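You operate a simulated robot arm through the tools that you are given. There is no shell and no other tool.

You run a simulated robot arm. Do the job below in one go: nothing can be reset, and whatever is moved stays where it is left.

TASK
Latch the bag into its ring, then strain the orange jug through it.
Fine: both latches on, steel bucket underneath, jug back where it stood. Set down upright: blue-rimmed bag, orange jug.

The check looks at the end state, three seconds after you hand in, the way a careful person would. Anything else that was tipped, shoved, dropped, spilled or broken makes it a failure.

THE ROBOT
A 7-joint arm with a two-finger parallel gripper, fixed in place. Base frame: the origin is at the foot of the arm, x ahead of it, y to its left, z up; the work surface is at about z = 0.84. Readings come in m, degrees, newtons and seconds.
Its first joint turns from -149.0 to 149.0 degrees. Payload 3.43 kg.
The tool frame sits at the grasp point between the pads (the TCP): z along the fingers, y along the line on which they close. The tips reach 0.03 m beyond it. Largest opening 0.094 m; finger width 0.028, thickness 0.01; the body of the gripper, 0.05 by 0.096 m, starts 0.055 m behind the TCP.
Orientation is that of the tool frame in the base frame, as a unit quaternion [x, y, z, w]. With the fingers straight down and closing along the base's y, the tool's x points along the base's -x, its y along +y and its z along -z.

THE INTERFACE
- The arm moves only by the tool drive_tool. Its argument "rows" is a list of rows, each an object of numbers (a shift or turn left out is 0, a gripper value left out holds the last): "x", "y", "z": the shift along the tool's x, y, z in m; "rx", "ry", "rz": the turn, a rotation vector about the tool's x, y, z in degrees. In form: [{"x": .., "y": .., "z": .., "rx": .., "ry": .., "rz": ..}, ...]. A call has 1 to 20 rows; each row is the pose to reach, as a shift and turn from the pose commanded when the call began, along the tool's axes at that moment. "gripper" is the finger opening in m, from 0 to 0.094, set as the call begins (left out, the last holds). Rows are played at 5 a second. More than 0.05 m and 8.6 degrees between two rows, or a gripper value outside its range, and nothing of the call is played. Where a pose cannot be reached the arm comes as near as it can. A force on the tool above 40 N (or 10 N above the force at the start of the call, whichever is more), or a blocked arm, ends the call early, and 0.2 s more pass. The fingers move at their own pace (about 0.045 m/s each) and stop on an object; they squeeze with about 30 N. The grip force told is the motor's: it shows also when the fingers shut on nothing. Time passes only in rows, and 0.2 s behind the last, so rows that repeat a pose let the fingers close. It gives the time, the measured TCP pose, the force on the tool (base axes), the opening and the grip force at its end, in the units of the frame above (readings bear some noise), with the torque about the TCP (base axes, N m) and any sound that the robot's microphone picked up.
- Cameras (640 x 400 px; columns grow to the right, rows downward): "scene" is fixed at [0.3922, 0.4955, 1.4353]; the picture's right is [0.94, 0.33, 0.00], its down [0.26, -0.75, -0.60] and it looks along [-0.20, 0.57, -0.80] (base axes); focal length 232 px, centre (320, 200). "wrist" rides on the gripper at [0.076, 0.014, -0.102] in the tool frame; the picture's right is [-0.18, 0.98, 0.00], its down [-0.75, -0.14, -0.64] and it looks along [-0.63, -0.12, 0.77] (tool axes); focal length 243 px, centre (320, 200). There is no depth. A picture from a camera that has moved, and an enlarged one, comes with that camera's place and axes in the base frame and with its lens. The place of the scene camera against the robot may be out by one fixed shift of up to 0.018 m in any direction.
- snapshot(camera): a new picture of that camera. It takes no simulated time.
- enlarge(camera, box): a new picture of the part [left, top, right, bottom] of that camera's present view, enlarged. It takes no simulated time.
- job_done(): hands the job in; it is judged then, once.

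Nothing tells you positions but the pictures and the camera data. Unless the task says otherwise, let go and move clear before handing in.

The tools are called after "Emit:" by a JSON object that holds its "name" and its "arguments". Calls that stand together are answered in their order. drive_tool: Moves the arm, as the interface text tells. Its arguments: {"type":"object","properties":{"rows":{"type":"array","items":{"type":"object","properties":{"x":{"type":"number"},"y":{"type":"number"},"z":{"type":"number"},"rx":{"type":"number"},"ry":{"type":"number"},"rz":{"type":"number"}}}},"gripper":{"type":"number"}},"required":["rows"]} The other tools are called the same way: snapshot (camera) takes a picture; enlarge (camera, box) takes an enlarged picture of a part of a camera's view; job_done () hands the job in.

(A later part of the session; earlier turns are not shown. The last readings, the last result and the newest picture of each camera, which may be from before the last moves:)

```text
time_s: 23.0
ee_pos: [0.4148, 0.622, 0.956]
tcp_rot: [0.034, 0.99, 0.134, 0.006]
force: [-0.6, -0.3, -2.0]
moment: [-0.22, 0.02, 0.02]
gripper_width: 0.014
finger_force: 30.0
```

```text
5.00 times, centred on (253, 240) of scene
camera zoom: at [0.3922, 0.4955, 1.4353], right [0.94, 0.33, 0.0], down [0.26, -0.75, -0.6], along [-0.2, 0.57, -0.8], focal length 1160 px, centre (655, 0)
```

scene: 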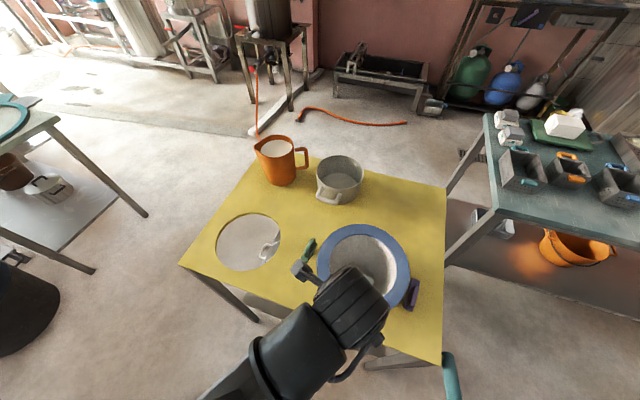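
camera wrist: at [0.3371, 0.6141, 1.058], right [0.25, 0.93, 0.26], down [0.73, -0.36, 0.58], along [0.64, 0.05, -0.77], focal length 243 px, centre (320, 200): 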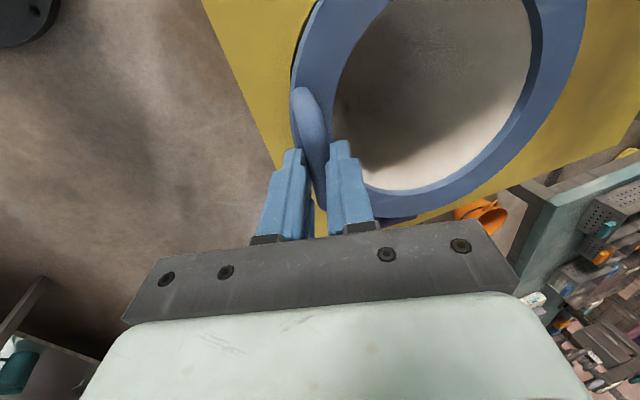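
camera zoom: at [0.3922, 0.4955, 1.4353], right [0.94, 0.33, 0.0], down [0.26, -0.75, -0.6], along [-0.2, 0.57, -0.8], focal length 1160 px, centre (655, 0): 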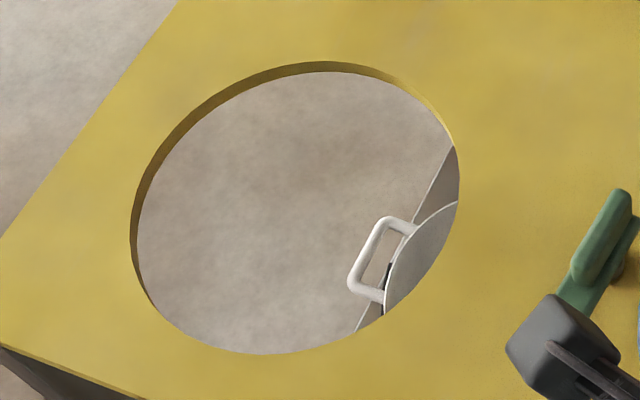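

Bag and hole agree within a few mm. I lower slowly toward seating, watching the force.

Emit:
{"name": "drive_tool", "arguments": {"rows": [{"x": 0.0004, "y": -0.0031, "z": 0.0095, "rx": -0.2}, {"x": 0.0008, "y": -0.0061, "z": 0.019, "rx": -0.4}, {"x": 0.0012, "y": -0.0092, "z": 0.0286, "rx": -0.6}, {"x": 0.0016, "y": -0.0122, "z": 0.0381, "rx": -0.8}, {"x": 0.002, "y": -0.0153, "z": 0.0476, "rx": -1.0}]}}

Emit:
{"name": "enlarge", "arguments": {"camera": "scene", "box": [270, 200, 450, 330]}}

Emit:
{"name": "snapshot", "arguments": {"camera": "wrist"}}

```text
time_s: 24.2
ee_pos: [0.4125, 0.6225, 0.9096]
tcp_rot: [0.034, 0.988, 0.147, 0.005]
force: [3.4, 6.5, 28.8]
moment: [0.39, 0.27, -0.03]
gripper_width: 0.0143
finger_force: 30.0
```

```text
3.08 times, centred on (360, 265) of scene
camera zoom: at [0.3922, 0.4955, 1.4353], right [0.94, 0.33, 0.0], down [0.26, -0.75, -0.6], along [-0.2, 0.57, -0.8], focal length 714 px, centre (197, 0)
```

zoom: 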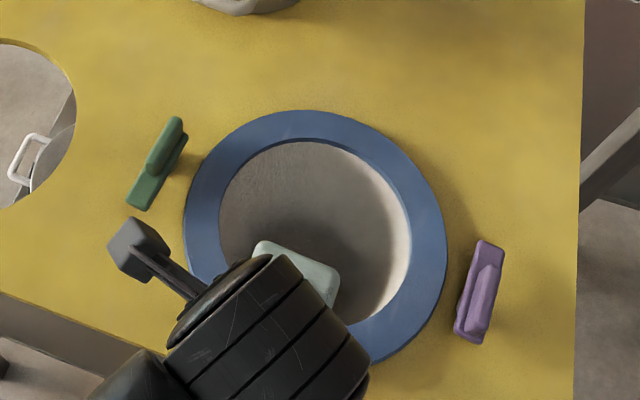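

```text
taken
camera wrist: at [0.3339, 0.6119, 1.0109], right [0.25, 0.93, 0.29], down [0.73, -0.37, 0.57], along [0.64, 0.06, -0.77], focal length 243 px, centre (320, 200)
```

wrist: 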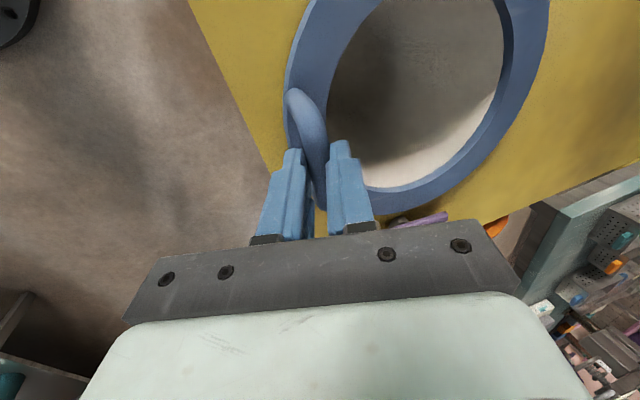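

The bag met something: 29 N upward, apparently near the -y edge of the hole, while the rim looks centred but slightly tilted. I look closer before doing anything.

Emit:
{"name": "enlarge", "arguments": {"camera": "wrist", "box": [240, 0, 560, 240]}}

Emit:
{"name": "enlarge", "arguments": {"camera": "scene", "box": [310, 225, 420, 305]}}

```text
1.67 times, centred on (400, 120) of wrist
camera zoom: at [0.3339, 0.6119, 1.0109], right [0.25, 0.93, 0.29], down [0.73, -0.37, 0.57], along [0.64, 0.06, -0.77], focal length 404 px, centre (187, 333)
```

zoom: 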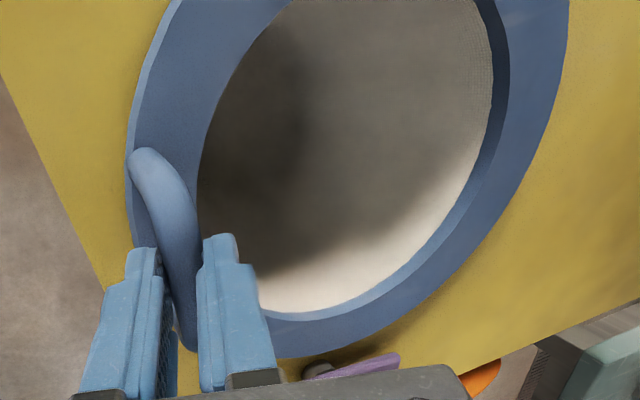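

```text
5.00 times, centred on (365, 265) of scene
camera zoom: at [0.3922, 0.4955, 1.4353], right [0.94, 0.33, 0.0], down [0.26, -0.75, -0.6], along [-0.2, 0.57, -0.8], focal length 1160 px, centre (95, -125)
```

zoom: 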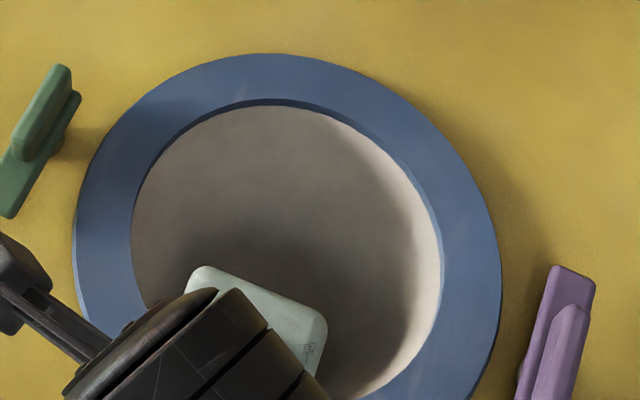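

Re-checking the scale of the rim in both views: the bar slid about 2 cm down in the grip, and the rim is in fact at the same height as when parked (z ≈ 0.85), i.e. seated on the table around the hole. I let go of the handle.

Emit:
{"name": "drive_tool", "arguments": {"rows": [{"x": 0}, {"x": 0}, {"x": 0}, {"x": 0}], "gripper": 0.05}}

Emit:
{"name": "snapshot", "arguments": {"camera": "wrist"}}

Emit:
{"name": "enlarge", "arguments": {"camera": "scene", "box": [270, 200, 450, 330]}}

```text
time_s: 25.2
ee_pos: [0.4117, 0.6195, 0.9083]
tcp_rot: [0.034, 0.989, 0.143, 0.005]
force: [0.1, 0.2, -0.2]
moment: [-0.03, 0.0, -0.04]
gripper_width: 0.05
finger_force: 0.0
```

```text
taken
camera wrist: at [0.3336, 0.6108, 1.0088], right [0.25, 0.93, 0.28], down [0.73, -0.37, 0.58], along [0.64, 0.06, -0.77], focal length 243 px, centre (320, 200)
```

wrist: 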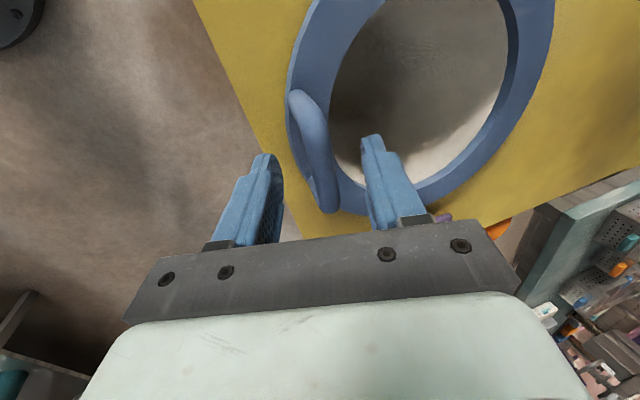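

```text
3.08 times, centred on (360, 265) of scene
camera zoom: at [0.3922, 0.4955, 1.4353], right [0.94, 0.33, 0.0], down [0.26, -0.75, -0.6], along [-0.2, 0.57, -0.8], focal length 714 px, centre (197, 0)
```

zoom: 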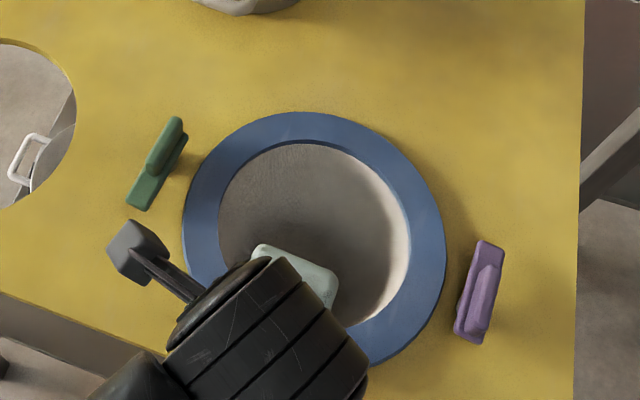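

Released cleanly; the bag stayed put. I back off along the finger direction, then straighten the tool.

Emit:
{"name": "drive_tool", "arguments": {"rows": [{"z": -0.02}, {"z": -0.05}, {"z": -0.09}, {"z": -0.12}]}}

Emit:
{"name": "drive_tool", "arguments": {"rows": [{"rx": 4, "z": -0.01}, {"rx": 8, "z": -0.02}, {"rx": 12, "z": -0.03}, {"rx": 16.4, "z": -0.04}]}}

Emit:
{"name": "snapshot", "arguments": {"camera": "wrist"}}

Emit:
{"name": "snapshot", "arguments": {"camera": "scene"}}

```text
time_s: 26.2
ee_pos: [0.4087, 0.587, 1.0262]
tcp_rot: [0.034, 0.989, 0.143, 0.005]
force: [-0.3, 0.0, 1.1]
moment: [0.0, -0.03, 0.0]
gripper_width: 0.0501
finger_force: 0.0
```

```text
time_s: 27.2
ee_pos: [0.4091, 0.5746, 1.0631]
tcp_rot: [0.035, 0.999, 0.002, 0.001]
force: [-0.6, -1.1, -0.7]
moment: [0.03, 0.01, -0.01]
gripper_width: 0.0501
finger_force: 0.0
```

```text
taken
camera wrist: at [0.3329, 0.5952, 1.1637], right [0.25, 0.97, 0.0], down [0.74, -0.19, 0.64], along [0.62, -0.16, -0.77], focal length 243 px, centre (320, 200)
```

wrist: 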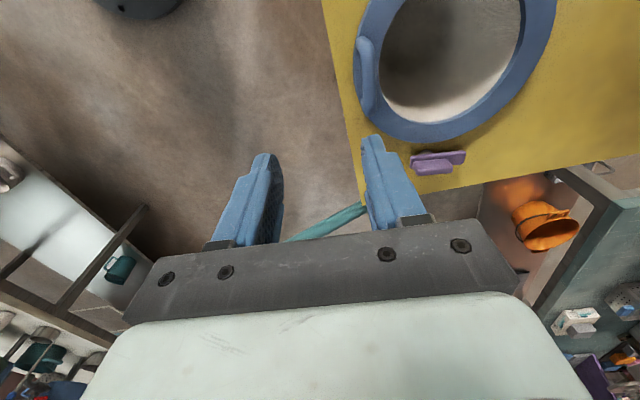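

```text
taken
```

scene: 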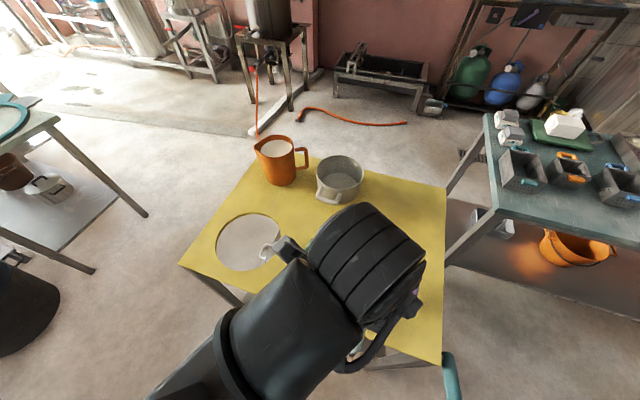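

Now I move toward the green latch so that the scene camera also gets a clear view of the seated bag.

Emit:
{"name": "drive_tool", "arguments": {"rows": [{"x": 0.0368, "y": 0.0267, "z": -0.0062, "rz": -0.7}, {"x": 0.0736, "y": 0.0533, "z": -0.0124, "rz": -1.4}, {"x": 0.1104, "y": 0.08, "z": -0.0186, "rz": -2.1}, {"x": 0.1472, "y": 0.1067, "z": -0.0248, "rz": -2.8}, {"x": 0.184, "y": 0.1333, "z": -0.031, "rz": -3.4}, {"x": 0.2208, "y": 0.16, "z": -0.037, "rz": -4}]}}

Emit:
{"name": "snapshot", "arguments": {"camera": "wrist"}}

Emit:
{"name": "enlarge", "arguments": {"camera": "wrist", "box": [240, 60, 400, 200]}}

Emit:
{"name": "enlarge", "arguments": {"camera": "scene", "box": [270, 200, 450, 330]}}

```text
time_s: 28.6
ee_pos: [0.1987, 0.7517, 1.0971]
tcp_rot: [0.0, 1.0, 0.0, 0.001]
force: [-0.1, -0.5, 0.2]
moment: [0.04, 0.01, 0.0]
gripper_width: 0.0499
finger_force: 0.0
```

```text
taken
camera wrist: at [0.1216, 0.7661, 1.199], right [0.18, 0.98, 0.0], down [0.75, -0.14, 0.64], along [0.63, -0.12, -0.77], focal length 243 px, centre (320, 200)
```

wrist: 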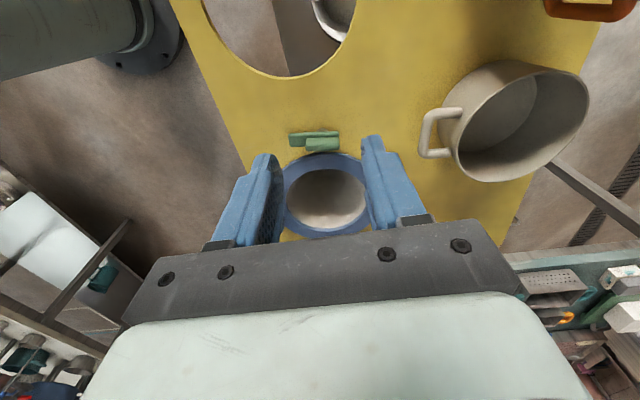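

```text
2.86 times, centred on (320, 130) of wrist
camera zoom: at [0.1216, 0.7661, 1.199], right [0.18, 0.98, 0.0], down [0.75, -0.14, 0.64], along [0.63, -0.12, -0.77], focal length 693 px, centre (320, 400)
```

zoom: 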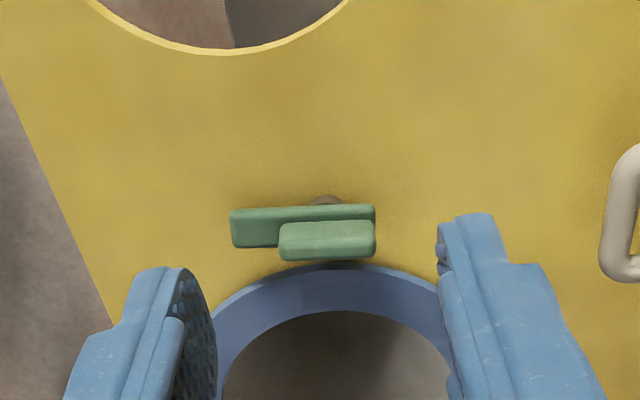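

```text
3.08 times, centred on (360, 265) of scene
camera zoom: at [0.3922, 0.4955, 1.4353], right [0.94, 0.33, 0.0], down [0.26, -0.75, -0.6], along [-0.2, 0.57, -0.8], focal length 714 px, centre (197, 0)
```

zoom: 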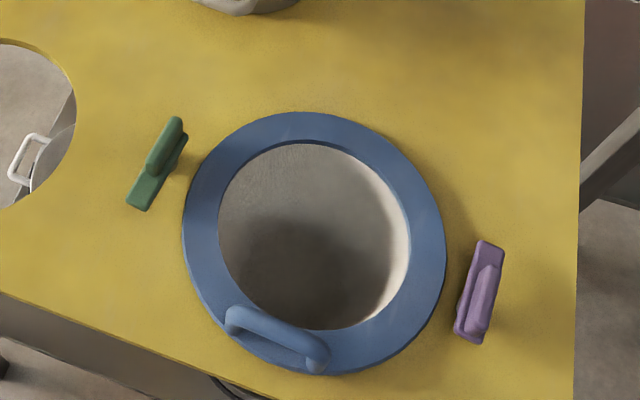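

The bag sits over the hole with its handle on the -y side between the latches. I zoom in to verify that the rim is flush.

Emit:
{"name": "enlarge", "arguments": {"camera": "scene", "box": [310, 225, 420, 325]}}

Emit:
{"name": "enlarge", "arguments": {"camera": "scene", "box": [292, 225, 342, 275]}}

Emit:
{"name": "enlarge", "arguments": {"camera": "scene", "box": [370, 250, 434, 320]}}

Emit:
{"name": "enlarge", "arguments": {"camera": "wrist", "box": [270, 110, 390, 240]}}

```text
4.00 times, centred on (365, 275) of scene
camera zoom: at [0.3922, 0.4955, 1.4353], right [0.94, 0.33, 0.0], down [0.26, -0.75, -0.6], along [-0.2, 0.57, -0.8], focal length 928 px, centre (140, -100)
```

zoom: 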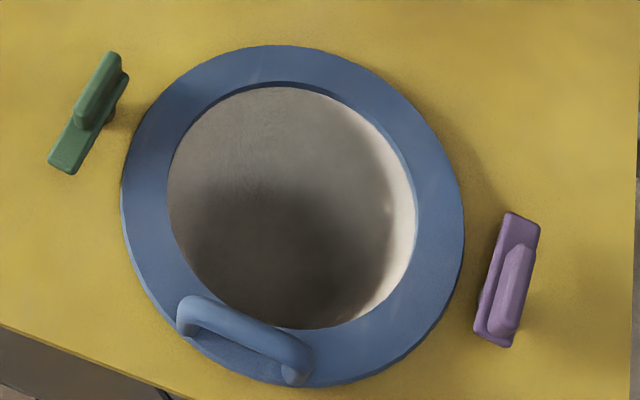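

```text
8.00 times, centred on (317, 250) of scene
camera zoom: at [0.3922, 0.4955, 1.4353], right [0.94, 0.33, 0.0], down [0.26, -0.75, -0.6], along [-0.2, 0.57, -0.8], focal length 1856 px, centre (344, -200)
```

zoom: 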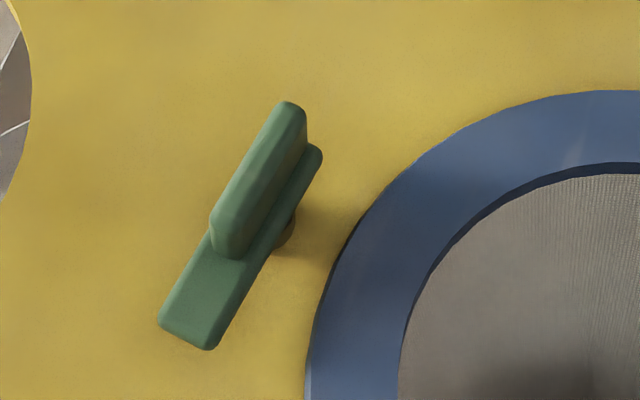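

```text
5.71 times, centred on (402, 285) of scene
camera zoom: at [0.3922, 0.4955, 1.4353], right [0.94, 0.33, 0.0], down [0.26, -0.75, -0.6], along [-0.2, 0.57, -0.8], focal length 1326 px, centre (-149, -286)
```

zoom: 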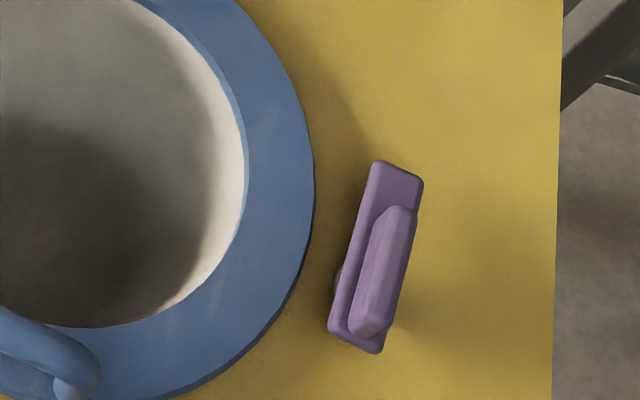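

```text
3.08 times, centred on (330, 175) of wrist
camera zoom: at [0.1216, 0.7661, 1.199], right [0.18, 0.98, 0.0], down [0.75, -0.14, 0.64], along [0.63, -0.12, -0.77], focal length 746 px, centre (289, 277)
```

zoom: 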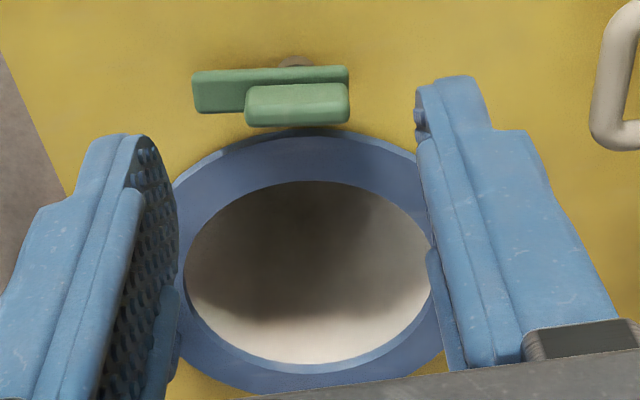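

The rim looks flush. The green latch's fin is centred over its pivot at about (0.280, 0.7405), with the arm pointing -y. I turn the tool so the fingers close along x, ready to grip the fin.

Emit:
{"name": "drive_tool", "arguments": {"rows": [{"rz": 8.2}, {"rz": 16.4}, {"rz": 24.6}, {"rz": 32.8}, {"rz": 41}, {"rz": 49.2}, {"rz": 57.4}, {"rz": 65.6}, {"rz": 73.8}, {"rz": 82}, {"rz": 90}]}}

Emit:
{"name": "snapshot", "arguments": {"camera": "wrist"}}

```text
time_s: 31.0
ee_pos: [0.1992, 0.7496, 1.099]
tcp_rot: [0.708, 0.706, 0.001, 0.0]
force: [0.1, -0.5, -0.4]
moment: [0.01, -0.01, -0.01]
gripper_width: 0.0497
finger_force: 0.0
```

```text
taken
camera wrist: at [0.2129, 0.8268, 1.1997], right [0.98, -0.19, 0.0], down [-0.14, -0.75, 0.64], along [-0.12, -0.63, -0.77], focal length 243 px, centre (320, 200)
```

wrist: 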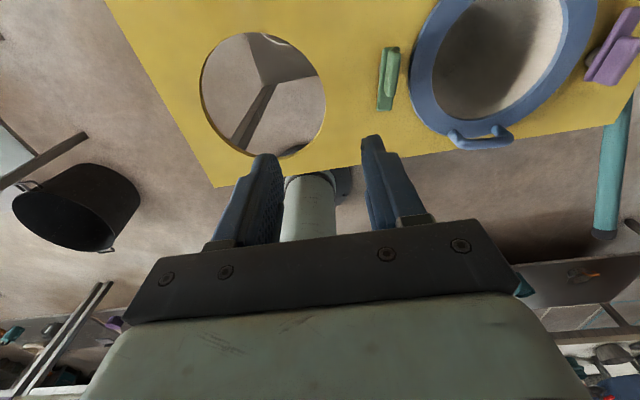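

The yaw is fine. From this side I can see both latches and the bag; I zoom in to measure.

Emit:
{"name": "enlarge", "arguments": {"camera": "wrist", "box": [360, 0, 640, 170]}}

Emit:
{"name": "enlarge", "arguments": {"camera": "wrist", "box": [350, 30, 430, 130]}}

```text
2.29 times, centred on (500, 85) of wrist
camera zoom: at [0.2129, 0.8268, 1.1997], right [0.98, -0.19, 0.0], down [-0.14, -0.75, 0.64], along [-0.12, -0.63, -0.77], focal length 555 px, centre (-91, 463)
```

zoom: 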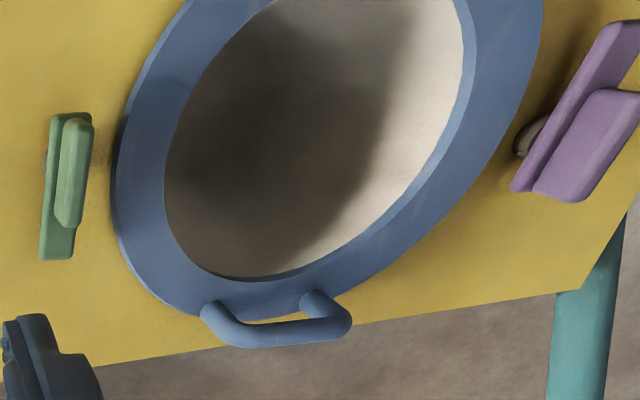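

```text
4.00 times, centred on (390, 80) of wrist
camera zoom: at [0.2129, 0.8268, 1.1997], right [0.98, -0.19, 0.0], down [-0.14, -0.75, 0.64], along [-0.12, -0.63, -0.77], focal length 970 px, centre (40, 680)
```

zoom: 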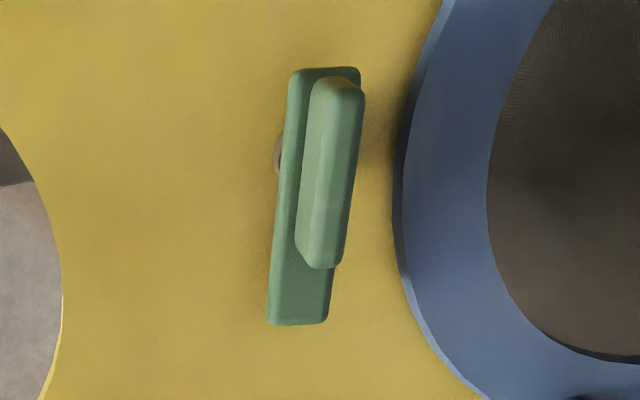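

The fin axis is turned about 7° from y, so I rotate another 7° and go above it to check from close up.

Emit:
{"name": "drive_tool", "arguments": {"rows": [{"x": -0.002, "y": 0.022, "z": 0.03, "rz": 1.75}, {"x": -0.005, "y": 0.044, "z": 0.06, "rz": 3.5}, {"x": -0.007, "y": 0.066, "z": 0.09, "rz": 5.25}, {"x": -0.0096, "y": 0.088, "z": 0.12, "rz": 7}], "gripper": 0.05}}

Emit:
{"name": "snapshot", "arguments": {"camera": "wrist"}}

Emit:
{"name": "enlarge", "arguments": {"camera": "wrist", "box": [240, 60, 400, 220]}}

Emit:
{"name": "enlarge", "arguments": {"camera": "scene", "box": [270, 200, 400, 290]}}

```text
time_s: 32.0
ee_pos: [0.285, 0.7412, 0.9788]
tcp_rot: [0.749, 0.663, 0.001, 0.0]
force: [1.1, 0.3, 0.8]
moment: [-0.03, -0.01, 0.0]
gripper_width: 0.0502
finger_force: 0.2
```

```text
taken
camera wrist: at [0.3081, 0.815, 1.079], right [0.95, -0.3, 0.0], down [-0.23, -0.73, 0.64], along [-0.19, -0.61, -0.77], focal length 243 px, centre (320, 200)
```

wrist: 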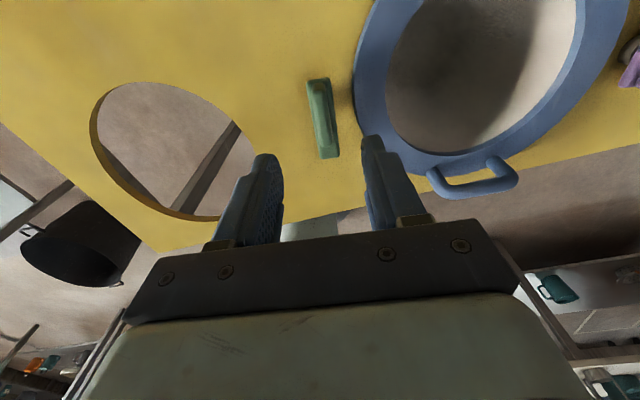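

```text
2.50 times, centred on (320, 140) of wrist
camera zoom: at [0.3081, 0.815, 1.079], right [0.95, -0.3, 0.0], down [-0.23, -0.73, 0.64], along [-0.19, -0.61, -0.77], focal length 606 px, centre (320, 350)
```

zoom: 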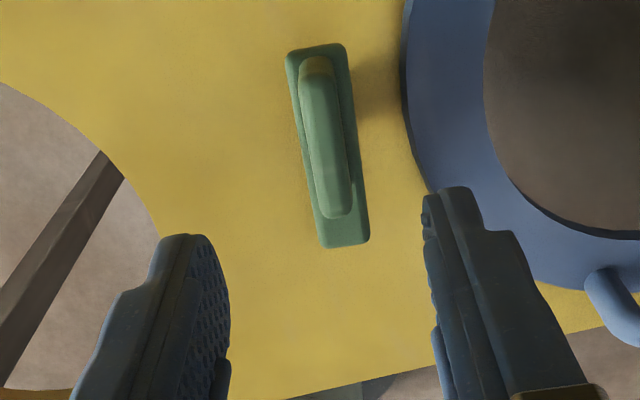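

```text
4.44 times, centred on (335, 245) of scene
camera zoom: at [0.3922, 0.4955, 1.4353], right [0.94, 0.33, 0.0], down [0.26, -0.75, -0.6], along [-0.2, 0.57, -0.8], focal length 1031 px, centre (253, 0)
```

zoom: 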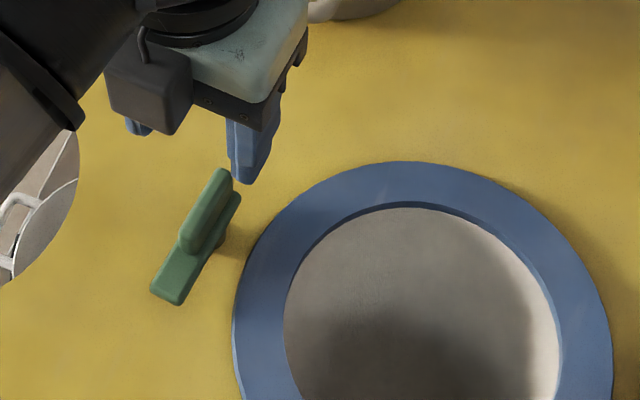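

The latch arm points at about -99° and the fin is centred at about (0.2865, 0.740), top near z = 0.88. I align another 2° and lower the fingers around the fin, tips just above the arm plate.

Emit:
{"name": "drive_tool", "arguments": {"rows": [{"x": -0.0008, "y": 0.0016, "z": 0.02, "rz": 2}, {"x": -0.0008, "y": 0.0016, "z": 0.04, "rz": 2}, {"x": -0.0008, "y": 0.0016, "z": 0.06, "rz": 2}, {"x": -0.0008, "y": 0.0016, "z": 0.075, "rz": 2}, {"x": -0.0008, "y": 0.0016, "z": 0.084, "rz": 2}], "gripper": 0.042}}

Emit:
{"name": "snapshot", "arguments": {"camera": "wrist"}}

Emit:
{"name": "enlarge", "arguments": {"camera": "scene", "box": [285, 215, 365, 275]}}

```text
time_s: 33.2
ee_pos: [0.2892, 0.7397, 0.8947]
tcp_rot: [0.76, 0.65, 0.001, 0.0]
force: [0.1, -0.1, -0.4]
moment: [-0.02, -0.07, 0.0]
gripper_width: 0.0418
finger_force: 0.0
```

```text
taken
camera wrist: at [0.3143, 0.813, 0.9954], right [0.94, -0.34, 0.0], down [-0.26, -0.72, 0.64], along [-0.21, -0.6, -0.77], focal length 243 px, centre (320, 200)
```

wrist: 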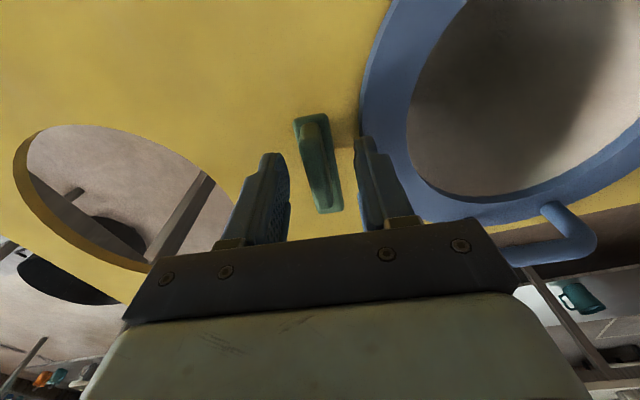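

```text
6.67 times, centred on (325, 245) of scene
camera zoom: at [0.3922, 0.4955, 1.4353], right [0.94, 0.33, 0.0], down [0.26, -0.75, -0.6], along [-0.2, 0.57, -0.8], focal length 1547 px, centre (287, -100)
```

zoom: 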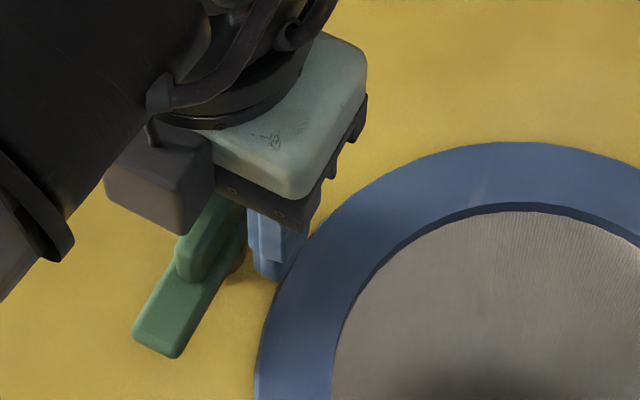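

The fingers straddle the fin without touching anything. I close on it.

Emit:
{"name": "drive_tool", "arguments": {"rows": [{"x": 0}, {"x": 0}, {"x": 0}, {"x": 0}], "gripper": 0.0}}

Emit:
{"name": "enlarge", "arguments": {"camera": "wrist", "box": [220, 80, 420, 240]}}

```text
time_s: 34.2
ee_pos: [0.2871, 0.7404, 0.8938]
tcp_rot: [0.759, 0.651, -0.001, -0.001]
force: [-15.9, 3.3, -2.8]
moment: [0.18, 0.2, 1.14]
gripper_width: 0.0121
finger_force: 45.0
```

```text
2.50 times, centred on (320, 160) of wrist
camera zoom: at [0.3127, 0.8134, 0.9953], right [0.94, -0.33, 0.0], down [-0.25, -0.72, 0.64], along [-0.21, -0.6, -0.77], focal length 606 px, centre (320, 300)
```

zoom: 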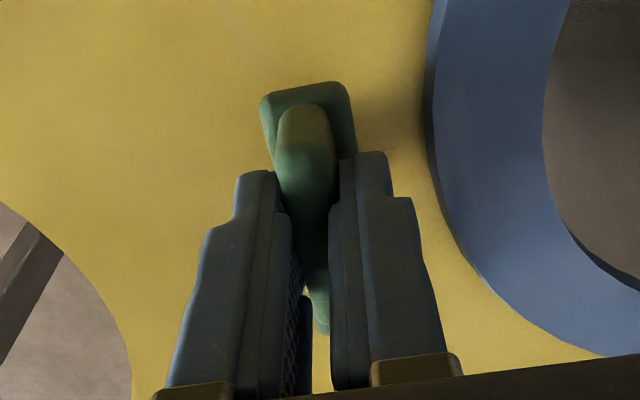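

The fin is held (12 mm) with the tool about 2 mm too far in +x. I shift that out and turn the latch counter-clockwise.

Emit:
{"name": "drive_tool", "arguments": {"rows": [{"y": -0.002}, {"y": -0.002, "rz": -5}, {"y": -0.002, "rz": -10}, {"y": -0.002, "rz": -15}, {"y": -0.002, "rz": -20}]}}

Emit:
{"name": "enlarge", "arguments": {"camera": "scene", "box": [285, 215, 365, 275]}}

```text
time_s: 35.4
ee_pos: [0.2862, 0.7403, 0.8938]
tcp_rot: [0.635, 0.772, 0.0, 0.002]
force: [-3.2, -2.0, -19.5]
moment: [0.88, 0.27, -0.01]
gripper_width: 0.0118
finger_force: 45.3
```

```text
6.67 times, centred on (325, 245) of scene
camera zoom: at [0.3922, 0.4955, 1.4353], right [0.94, 0.33, 0.0], down [0.26, -0.75, -0.6], along [-0.2, 0.57, -0.8], focal length 1547 px, centre (287, -100)
```

zoom: 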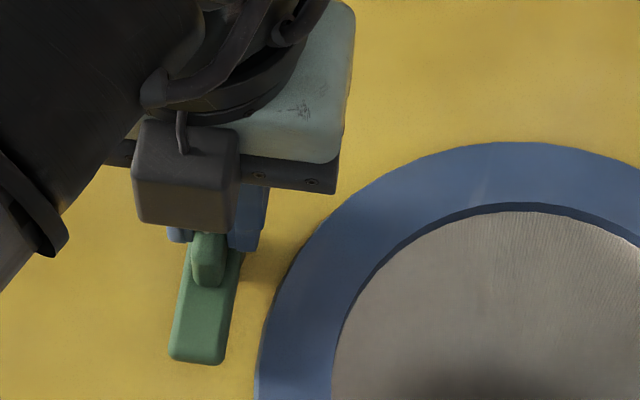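

The latch turns. There's a 20 N downward pull on the tool, so I follow slightly down while continuing.

Emit:
{"name": "drive_tool", "arguments": {"rows": [{"z": 0.001, "rz": -4}, {"z": 0.002, "rz": -8}, {"z": 0.002, "rz": -12}, {"z": 0.002, "rz": -16}, {"z": 0.002, "rz": -20}]}}

Emit:
{"name": "enlarge", "arguments": {"camera": "scene", "box": [285, 215, 365, 275]}}

Emit:
{"name": "snapshot", "arguments": {"camera": "wrist"}}

```text
time_s: 36.6
ee_pos: [0.2877, 0.739, 0.8923]
tcp_rot: [0.492, 0.871, 0.001, 0.0]
force: [-1.7, -3.4, 28.6]
moment: [-0.25, 0.35, -0.02]
gripper_width: 0.0121
finger_force: 45.3
```

```text
6.67 times, centred on (325, 245) of scene
camera zoom: at [0.3922, 0.4955, 1.4353], right [0.94, 0.33, 0.0], down [0.26, -0.75, -0.6], along [-0.2, 0.57, -0.8], focal length 1547 px, centre (287, -100)
```

zoom: 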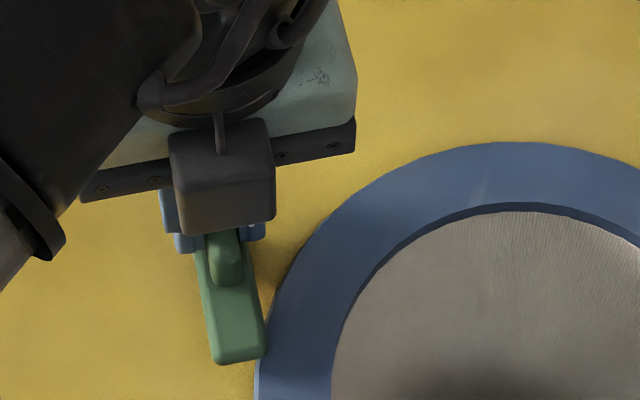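

```text
taken
camera wrist: at [0.2586, 0.8125, 0.9952], right [0.94, 0.35, 0.0], down [0.27, -0.72, 0.64], along [0.23, -0.6, -0.77], focal length 243 px, centre (320, 200)
```

wrist: 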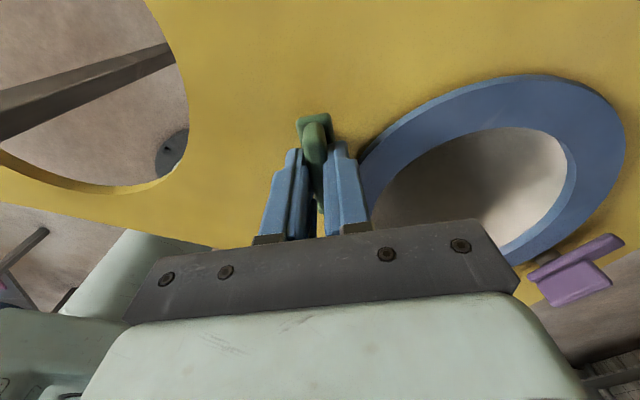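

Now it pushes up (29 N), so I overdid it; I back up 1 mm and continue turning, watching the torque as the arm comes over the rim.

Emit:
{"name": "drive_tool", "arguments": {"rows": [{"z": -0.001, "rz": -4}, {"z": -0.0012, "rz": -8}, {"z": -0.0012, "rz": -12}, {"z": -0.0012, "rz": -16}]}}

Emit:
{"name": "enlarge", "arguments": {"camera": "scene", "box": [285, 215, 365, 275]}}

```text
time_s: 37.6
ee_pos: [0.2855, 0.7402, 0.8935]
tcp_rot: [0.365, 0.931, 0.0, 0.0]
force: [-2.4, -5.8, 3.1]
moment: [0.98, 1.0, 0.01]
gripper_width: 0.0118
finger_force: 44.4
```

```text
6.67 times, centred on (325, 245) of scene
camera zoom: at [0.3922, 0.4955, 1.4353], right [0.94, 0.33, 0.0], down [0.26, -0.75, -0.6], along [-0.2, 0.57, -0.8], focal length 1547 px, centre (287, -100)
```

zoom: 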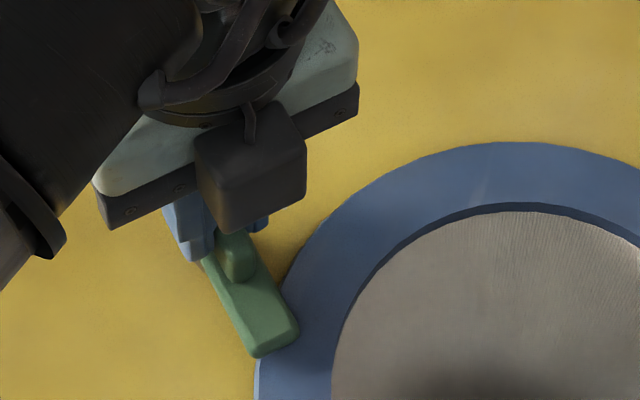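

The arm passes over the rim freely. I continue to complete the quarter turn.

Emit:
{"name": "drive_tool", "arguments": {"rows": [{"rz": -4}, {"rz": -8}, {"rz": -12}, {"rz": -16}, {"rz": -20}, {"rz": -24}]}}

Emit:
{"name": "enlarge", "arguments": {"camera": "scene", "box": [285, 215, 365, 275]}}

```text
time_s: 39.0
ee_pos: [0.2858, 0.7393, 0.8935]
tcp_rot: [0.165, 0.986, -0.001, 0.0]
force: [-17.6, -15.2, -23.9]
moment: [0.0, 0.13, -0.02]
gripper_width: 0.0119
finger_force: 45.4
```

```text
6.67 times, centred on (325, 245) of scene
camera zoom: at [0.3922, 0.4955, 1.4353], right [0.94, 0.33, 0.0], down [0.26, -0.75, -0.6], along [-0.2, 0.57, -0.8], focal length 1547 px, centre (287, -100)
```

zoom: 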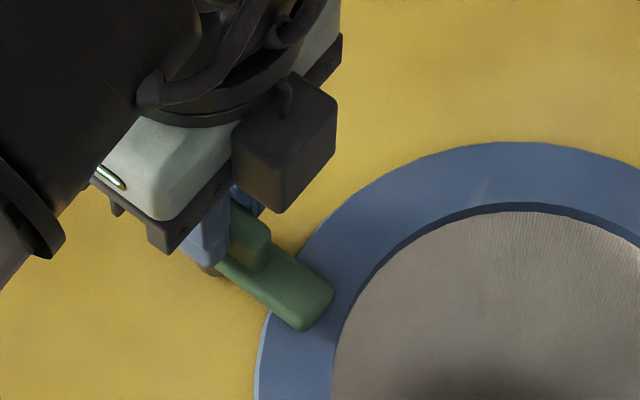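

80° done; some side load built up, so I relax about 1 mm and finish the last 10°.

Emit:
{"name": "drive_tool", "arguments": {"rows": [{"x": 0.0006, "y": -0.0013, "z": 0.001}, {"x": 0.0006, "y": -0.0013, "z": 0.001, "rz": -3}, {"x": 0.0006, "y": -0.0013, "z": 0.001, "rz": -6}, {"x": 0.0006, "y": -0.0013, "z": 0.001, "rz": -10}]}}

Emit:
{"name": "enlarge", "arguments": {"camera": "scene", "box": [285, 215, 365, 275]}}

```text
time_s: 40.0
ee_pos: [0.2865, 0.7386, 0.8947]
tcp_rot: [0.078, 0.997, 0.001, 0.001]
force: [-2.3, -10.1, 1.3]
moment: [-0.24, 1.4, -0.03]
gripper_width: 0.0118
finger_force: 45.2
```

```text
6.67 times, centred on (325, 245) of scene
camera zoom: at [0.3922, 0.4955, 1.4353], right [0.94, 0.33, 0.0], down [0.26, -0.75, -0.6], along [-0.2, 0.57, -0.8], focal length 1547 px, centre (287, -100)
```

zoom: 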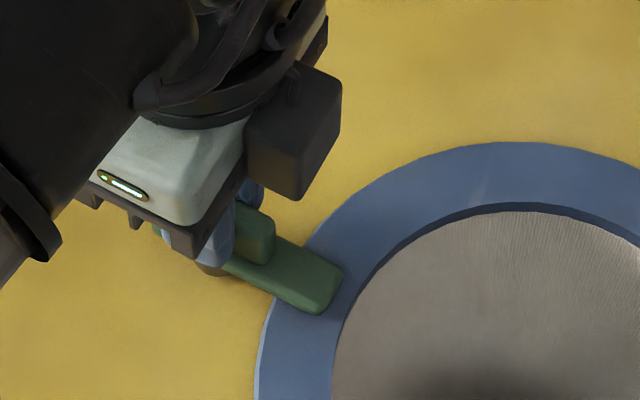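

The arm now points radially at the ring centre (-9°). I nudge 3° further to feel whether there is an end stop.

Emit:
{"name": "drive_tool", "arguments": {"rows": [{"y": -0.0005, "rz": -1.5}, {"y": -0.0005, "rz": -3}, {"y": -0.0005, "rz": -3}]}}

```text
time_s: 40.8
ee_pos: [0.2868, 0.7372, 0.8938]
tcp_rot: [0.052, 0.999, 0.001, 0.001]
force: [-1.6, -3.6, 1.8]
moment: [-0.23, -0.34, -1.42]
gripper_width: 0.0123
finger_force: 44.5
```

An end stop is felt (-1.4 Nm), so the green latch is fully on. I release and lift clear.

Emit:
{"name": "drive_tool", "arguments": {"rows": [{"x": 0}, {"x": 0}, {"x": 0}], "gripper": 0.042}}

Emit:
{"name": "drive_tool", "arguments": {"rows": [{"z": -0.03}, {"z": -0.07}, {"z": -0.11}, {"z": -0.15}, {"z": -0.19}]}}

Emit:
{"name": "enlarge", "arguments": {"camera": "scene", "box": [270, 200, 450, 330]}}

Emit:
{"name": "snapshot", "arguments": {"camera": "wrist"}}

```text
time_s: 41.6
ee_pos: [0.2864, 0.7375, 0.8948]
tcp_rot: [0.053, 0.999, 0.001, 0.001]
force: [-0.2, -0.7, -0.3]
moment: [0.0, 0.01, -0.01]
gripper_width: 0.0417
finger_force: 0.0
```

```text
time_s: 42.8
ee_pos: [0.2834, 0.7381, 1.0835]
tcp_rot: [0.052, 0.999, -0.001, 0.0]
force: [-1.2, -0.1, 0.1]
moment: [-0.03, 0.02, -0.03]
gripper_width: 0.042
finger_force: 0.0
```

```text
3.08 times, centred on (360, 265) of scene
camera zoom: at [0.3922, 0.4955, 1.4353], right [0.94, 0.33, 0.0], down [0.26, -0.75, -0.6], along [-0.2, 0.57, -0.8], focal length 714 px, centre (197, 0)
```

zoom: 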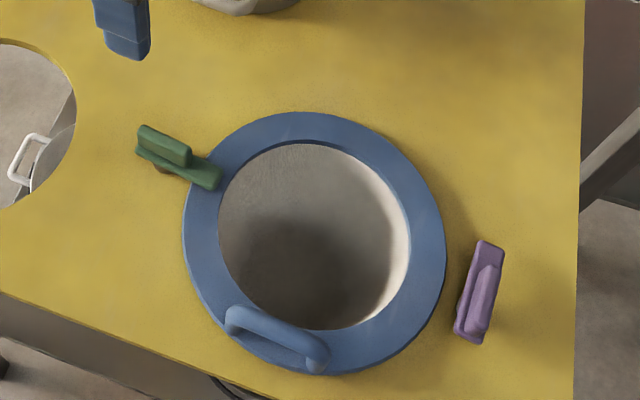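

```text
taken
camera wrist: at [0.2087, 0.7612, 1.1853], right [0.29, 0.96, 0.0], down [0.73, -0.22, 0.64], along [0.62, -0.18, -0.77], focal length 243 px, centre (320, 200)
```

wrist: 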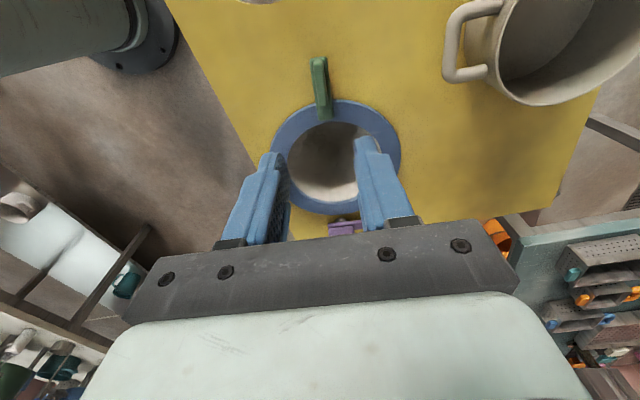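

The green latch is on, overlapping the rim. Now I go to the purple latch near (0.55, 0.70), turning the tool back to the same starting yaw.

Emit:
{"name": "drive_tool", "arguments": {"rows": [{"x": -0.0226, "y": -0.0006, "z": 0.0, "rz": 7.75}, {"x": -0.0452, "y": -0.0012, "z": 0.0, "rz": 15.5}, {"x": -0.0678, "y": -0.0017, "z": 0.0, "rz": 23.25}, {"x": -0.0904, "y": -0.0023, "z": 0.0, "rz": 31}, {"x": -0.113, "y": -0.0029, "z": 0.0, "rz": 38.75}, {"x": -0.1356, "y": -0.0035, "z": 0.01, "rz": 46.5}, {"x": -0.1582, "y": -0.004, "z": 0.02, "rz": 54.25}, {"x": -0.1808, "y": -0.0046, "z": 0.03, "rz": 62}, {"x": -0.2034, "y": -0.0052, "z": 0.04, "rz": 69.75}, {"x": -0.226, "y": -0.0058, "z": 0.055, "rz": 77.5}, {"x": -0.2486, "y": -0.0063, "z": 0.07, "rz": 85.25}, {"x": -0.2712, "y": -0.0069, "z": 0.08, "rz": 93}]}}

Emit:
{"name": "snapshot", "arguments": {"camera": "wrist"}}

Emit:
{"name": "enlarge", "arguments": {"camera": "wrist", "box": [240, 60, 400, 220]}}

Emit:
{"name": "snapshot", "arguments": {"camera": "scene"}}

```text
time_s: 45.4
ee_pos: [0.5549, 0.703, 1.0046]
tcp_rot: [0.761, 0.649, 0.0, 0.0]
force: [0.4, -0.3, 0.3]
moment: [0.02, -0.02, 0.01]
gripper_width: 0.0417
finger_force: 0.0
```

```text
taken
camera wrist: at [0.5801, 0.7764, 1.1052], right [0.94, -0.34, 0.0], down [-0.26, -0.72, 0.64], along [-0.22, -0.6, -0.77], focal length 243 px, centre (320, 200)
```

wrist: 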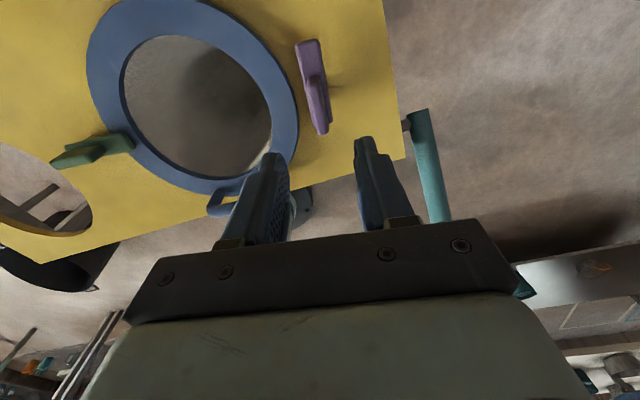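

```text
2.50 times, centred on (320, 140) of wrist
camera zoom: at [0.5801, 0.7764, 1.1052], right [0.94, -0.34, 0.0], down [-0.26, -0.72, 0.64], along [-0.22, -0.6, -0.77], focal length 606 px, centre (320, 350)
```

zoom: 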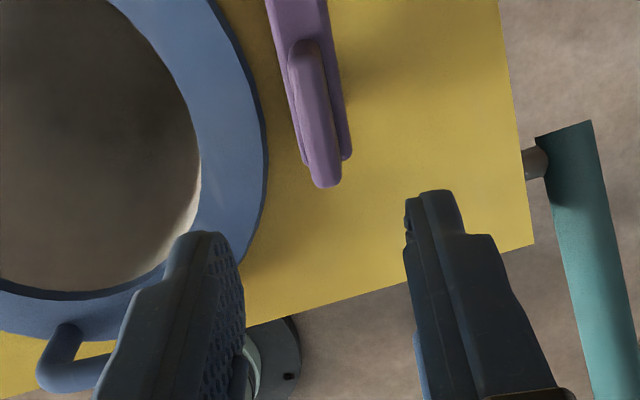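

```text
taken
```

scene: 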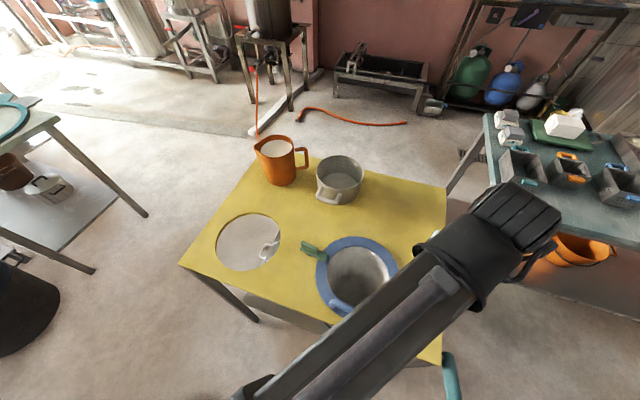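

The purple fin is at about (0.5525, 0.701), its arm pointing +y. I lower the fingers over it the same way as for the green one.

Emit:
{"name": "drive_tool", "arguments": {"rows": [{"x": -0.0028, "y": -0.0014, "z": 0.03, "rz": -1}, {"x": -0.0028, "y": -0.0014, "z": 0.06, "rz": -1}, {"x": -0.0028, "y": -0.0014, "z": 0.085, "rz": -1}, {"x": -0.0028, "y": -0.0014, "z": 0.1, "rz": -1}, {"x": -0.0028, "y": -0.0014, "z": 0.1085, "rz": -1}]}}

Emit:
{"name": "snapshot", "arguments": {"camera": "wrist"}}

Emit:
{"name": "enlarge", "arguments": {"camera": "wrist", "box": [220, 80, 420, 240]}}

```text
time_s: 46.6
ee_pos: [0.5524, 0.7, 0.8954]
tcp_rot: [0.754, 0.657, 0.0, 0.0]
force: [0.3, 0.1, -0.2]
moment: [-0.03, -0.04, -0.01]
gripper_width: 0.0421
finger_force: 0.1
```

```text
taken
camera wrist: at [0.5762, 0.7745, 0.9959], right [0.95, -0.32, 0.0], down [-0.25, -0.73, 0.64], along [-0.2, -0.61, -0.77], focal length 243 px, centre (320, 200)
```

wrist: 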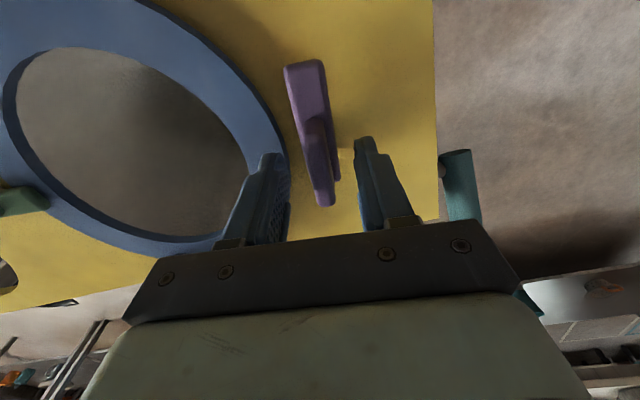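

```text
2.50 times, centred on (320, 160) of wrist
camera zoom: at [0.5762, 0.7745, 0.9959], right [0.95, -0.32, 0.0], down [-0.25, -0.73, 0.64], along [-0.2, -0.61, -0.77], focal length 606 px, centre (320, 300)
```

zoom: 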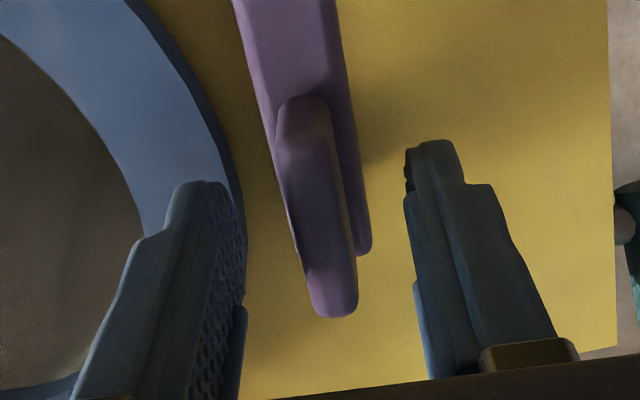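

Well centred. I close on the purple fin.

Emit:
{"name": "drive_tool", "arguments": {"rows": [{"x": 0}, {"x": 0}, {"x": 0}, {"x": 0}], "gripper": 0.0}}

```text
time_s: 47.6
ee_pos: [0.5513, 0.7016, 0.8958]
tcp_rot: [0.755, 0.656, 0.001, 0.001]
force: [2.0, -0.4, -1.7]
moment: [0.22, 0.05, 0.01]
gripper_width: 0.0117
finger_force: 45.0
```

Perfectly centred (no side load). I turn it counter-clockwise in stages.

Emit:
{"name": "drive_tool", "arguments": {"rows": [{"rz": -5}, {"rz": -10}, {"rz": -15}, {"rz": -20}, {"rz": -25}, {"rz": -30}]}}

```text
time_s: 49.0
ee_pos: [0.5526, 0.7013, 0.8948]
tcp_rot: [0.558, 0.83, 0.0, 0.0]
force: [1.8, -5.6, -8.4]
moment: [1.07, 0.39, 0.0]
gripper_width: 0.0119
finger_force: 45.2
```

Emit:
{"name": "drive_tool", "arguments": {"rows": [{"rz": -5}, {"rz": -10}, {"rz": -15}, {"rz": -20}, {"rz": -25}]}}

Emit:
{"name": "snapshot", "arguments": {"camera": "wrist"}}

```text
time_s: 50.2
ee_pos: [0.5534, 0.7006, 0.895]
tcp_rot: [0.366, 0.931, 0.0, 0.0]
force: [7.8, -7.5, -5.1]
moment: [0.48, 0.74, -0.01]
gripper_width: 0.0115
finger_force: 44.5
```

```text
taken
camera wrist: at [0.5063, 0.7636, 0.996], right [0.8, 0.59, 0.0], down [0.45, -0.62, 0.64], along [0.38, -0.52, -0.77], focal length 243 px, centre (320, 200)
```

wrist: 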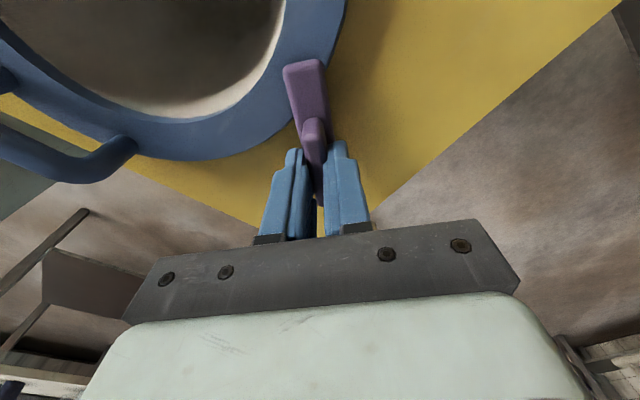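

55° done; the purple arm's tip is coming over the rim with low forces. I continue to the end stop.

Emit:
{"name": "drive_tool", "arguments": {"rows": [{"rz": -5}, {"rz": -10}, {"rz": -15}, {"rz": -20}, {"rz": -25}]}}

```text
time_s: 51.4
ee_pos: [0.553, 0.6996, 0.895]
tcp_rot: [0.156, 0.988, 0.0, 0.001]
force: [9.1, -2.6, -4.5]
moment: [-0.22, -0.22, -0.02]
gripper_width: 0.0121
finger_force: 45.5
```

Emit:
{"name": "drive_tool", "arguments": {"rows": [{"x": -0.0005, "rz": -4}, {"x": -0.0005, "rz": -8}, {"x": -0.0005, "rz": -11}, {"x": -0.0005, "rz": -13}, {"x": -0.0005, "rz": -13}]}}

Emit:
{"name": "snapshot", "arguments": {"camera": "wrist"}}

```text
time_s: 52.6
ee_pos: [0.5533, 0.7003, 0.8954]
tcp_rot: [0.043, 0.999, 0.0, 0.0]
force: [2.5, 1.7, 0.5]
moment: [0.03, 0.16, -1.46]
gripper_width: 0.0131
finger_force: 44.9
```

```text
taken
camera wrist: at [0.4778, 0.7224, 0.9961], right [0.27, 0.96, 0.0], down [0.74, -0.21, 0.64], along [0.62, -0.17, -0.77], focal length 243 px, centre (320, 200)
```

wrist: 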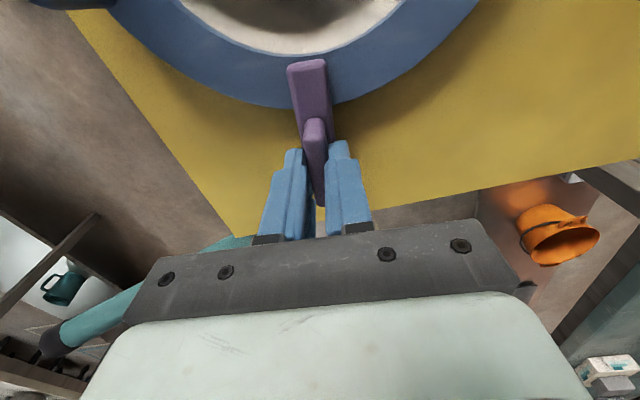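

The purple latch has reached its end stop, lying over the rim. I release and lift away.

Emit:
{"name": "drive_tool", "arguments": {"rows": [{"x": 0}, {"x": 0}, {"x": 0}], "gripper": 0.042}}

Emit:
{"name": "drive_tool", "arguments": {"rows": [{"z": -0.03}, {"z": -0.07}, {"z": -0.11}, {"z": -0.15}, {"z": -0.19}, {"z": -0.23}]}}

Emit:
{"name": "snapshot", "arguments": {"camera": "wrist"}}

Emit:
{"name": "snapshot", "arguments": {"camera": "scene"}}

```text
time_s: 53.4
ee_pos: [0.5535, 0.7003, 0.8947]
tcp_rot: [0.044, 0.999, 0.001, 0.0]
force: [-0.1, 0.9, -0.5]
moment: [0.02, -0.02, 0.0]
gripper_width: 0.042
finger_force: 0.1
```

```text
time_s: 54.8
ee_pos: [0.553, 0.7011, 1.1246]
tcp_rot: [0.044, 0.999, 0.0, 0.0]
force: [-0.8, 1.7, -0.2]
moment: [0.03, 0.01, 0.02]
gripper_width: 0.0419
finger_force: 0.1
```

```text
taken
camera wrist: at [0.4775, 0.7223, 1.2265], right [0.27, 0.96, 0.0], down [0.74, -0.21, 0.64], along [0.62, -0.17, -0.77], focal length 243 px, centre (320, 200)
```

wrist: 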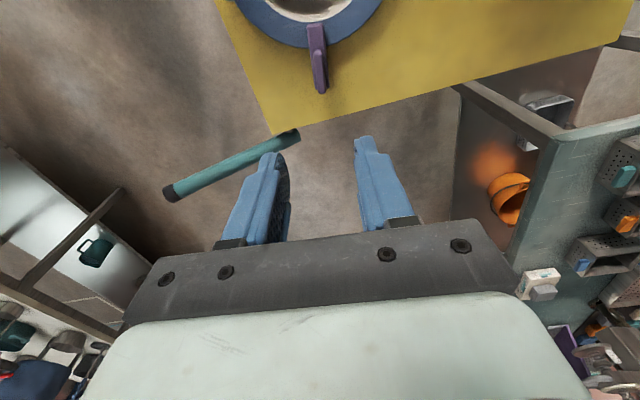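

```text
taken
```

scene: 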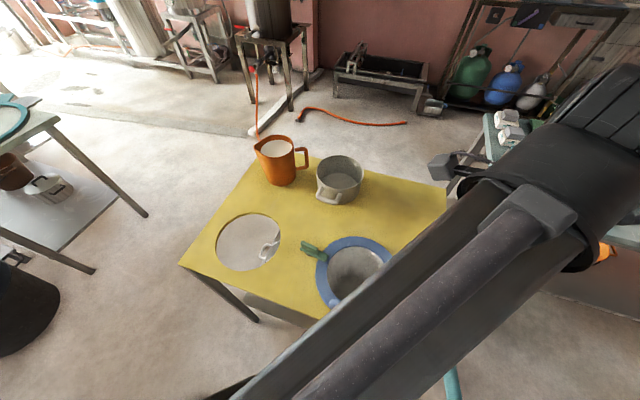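

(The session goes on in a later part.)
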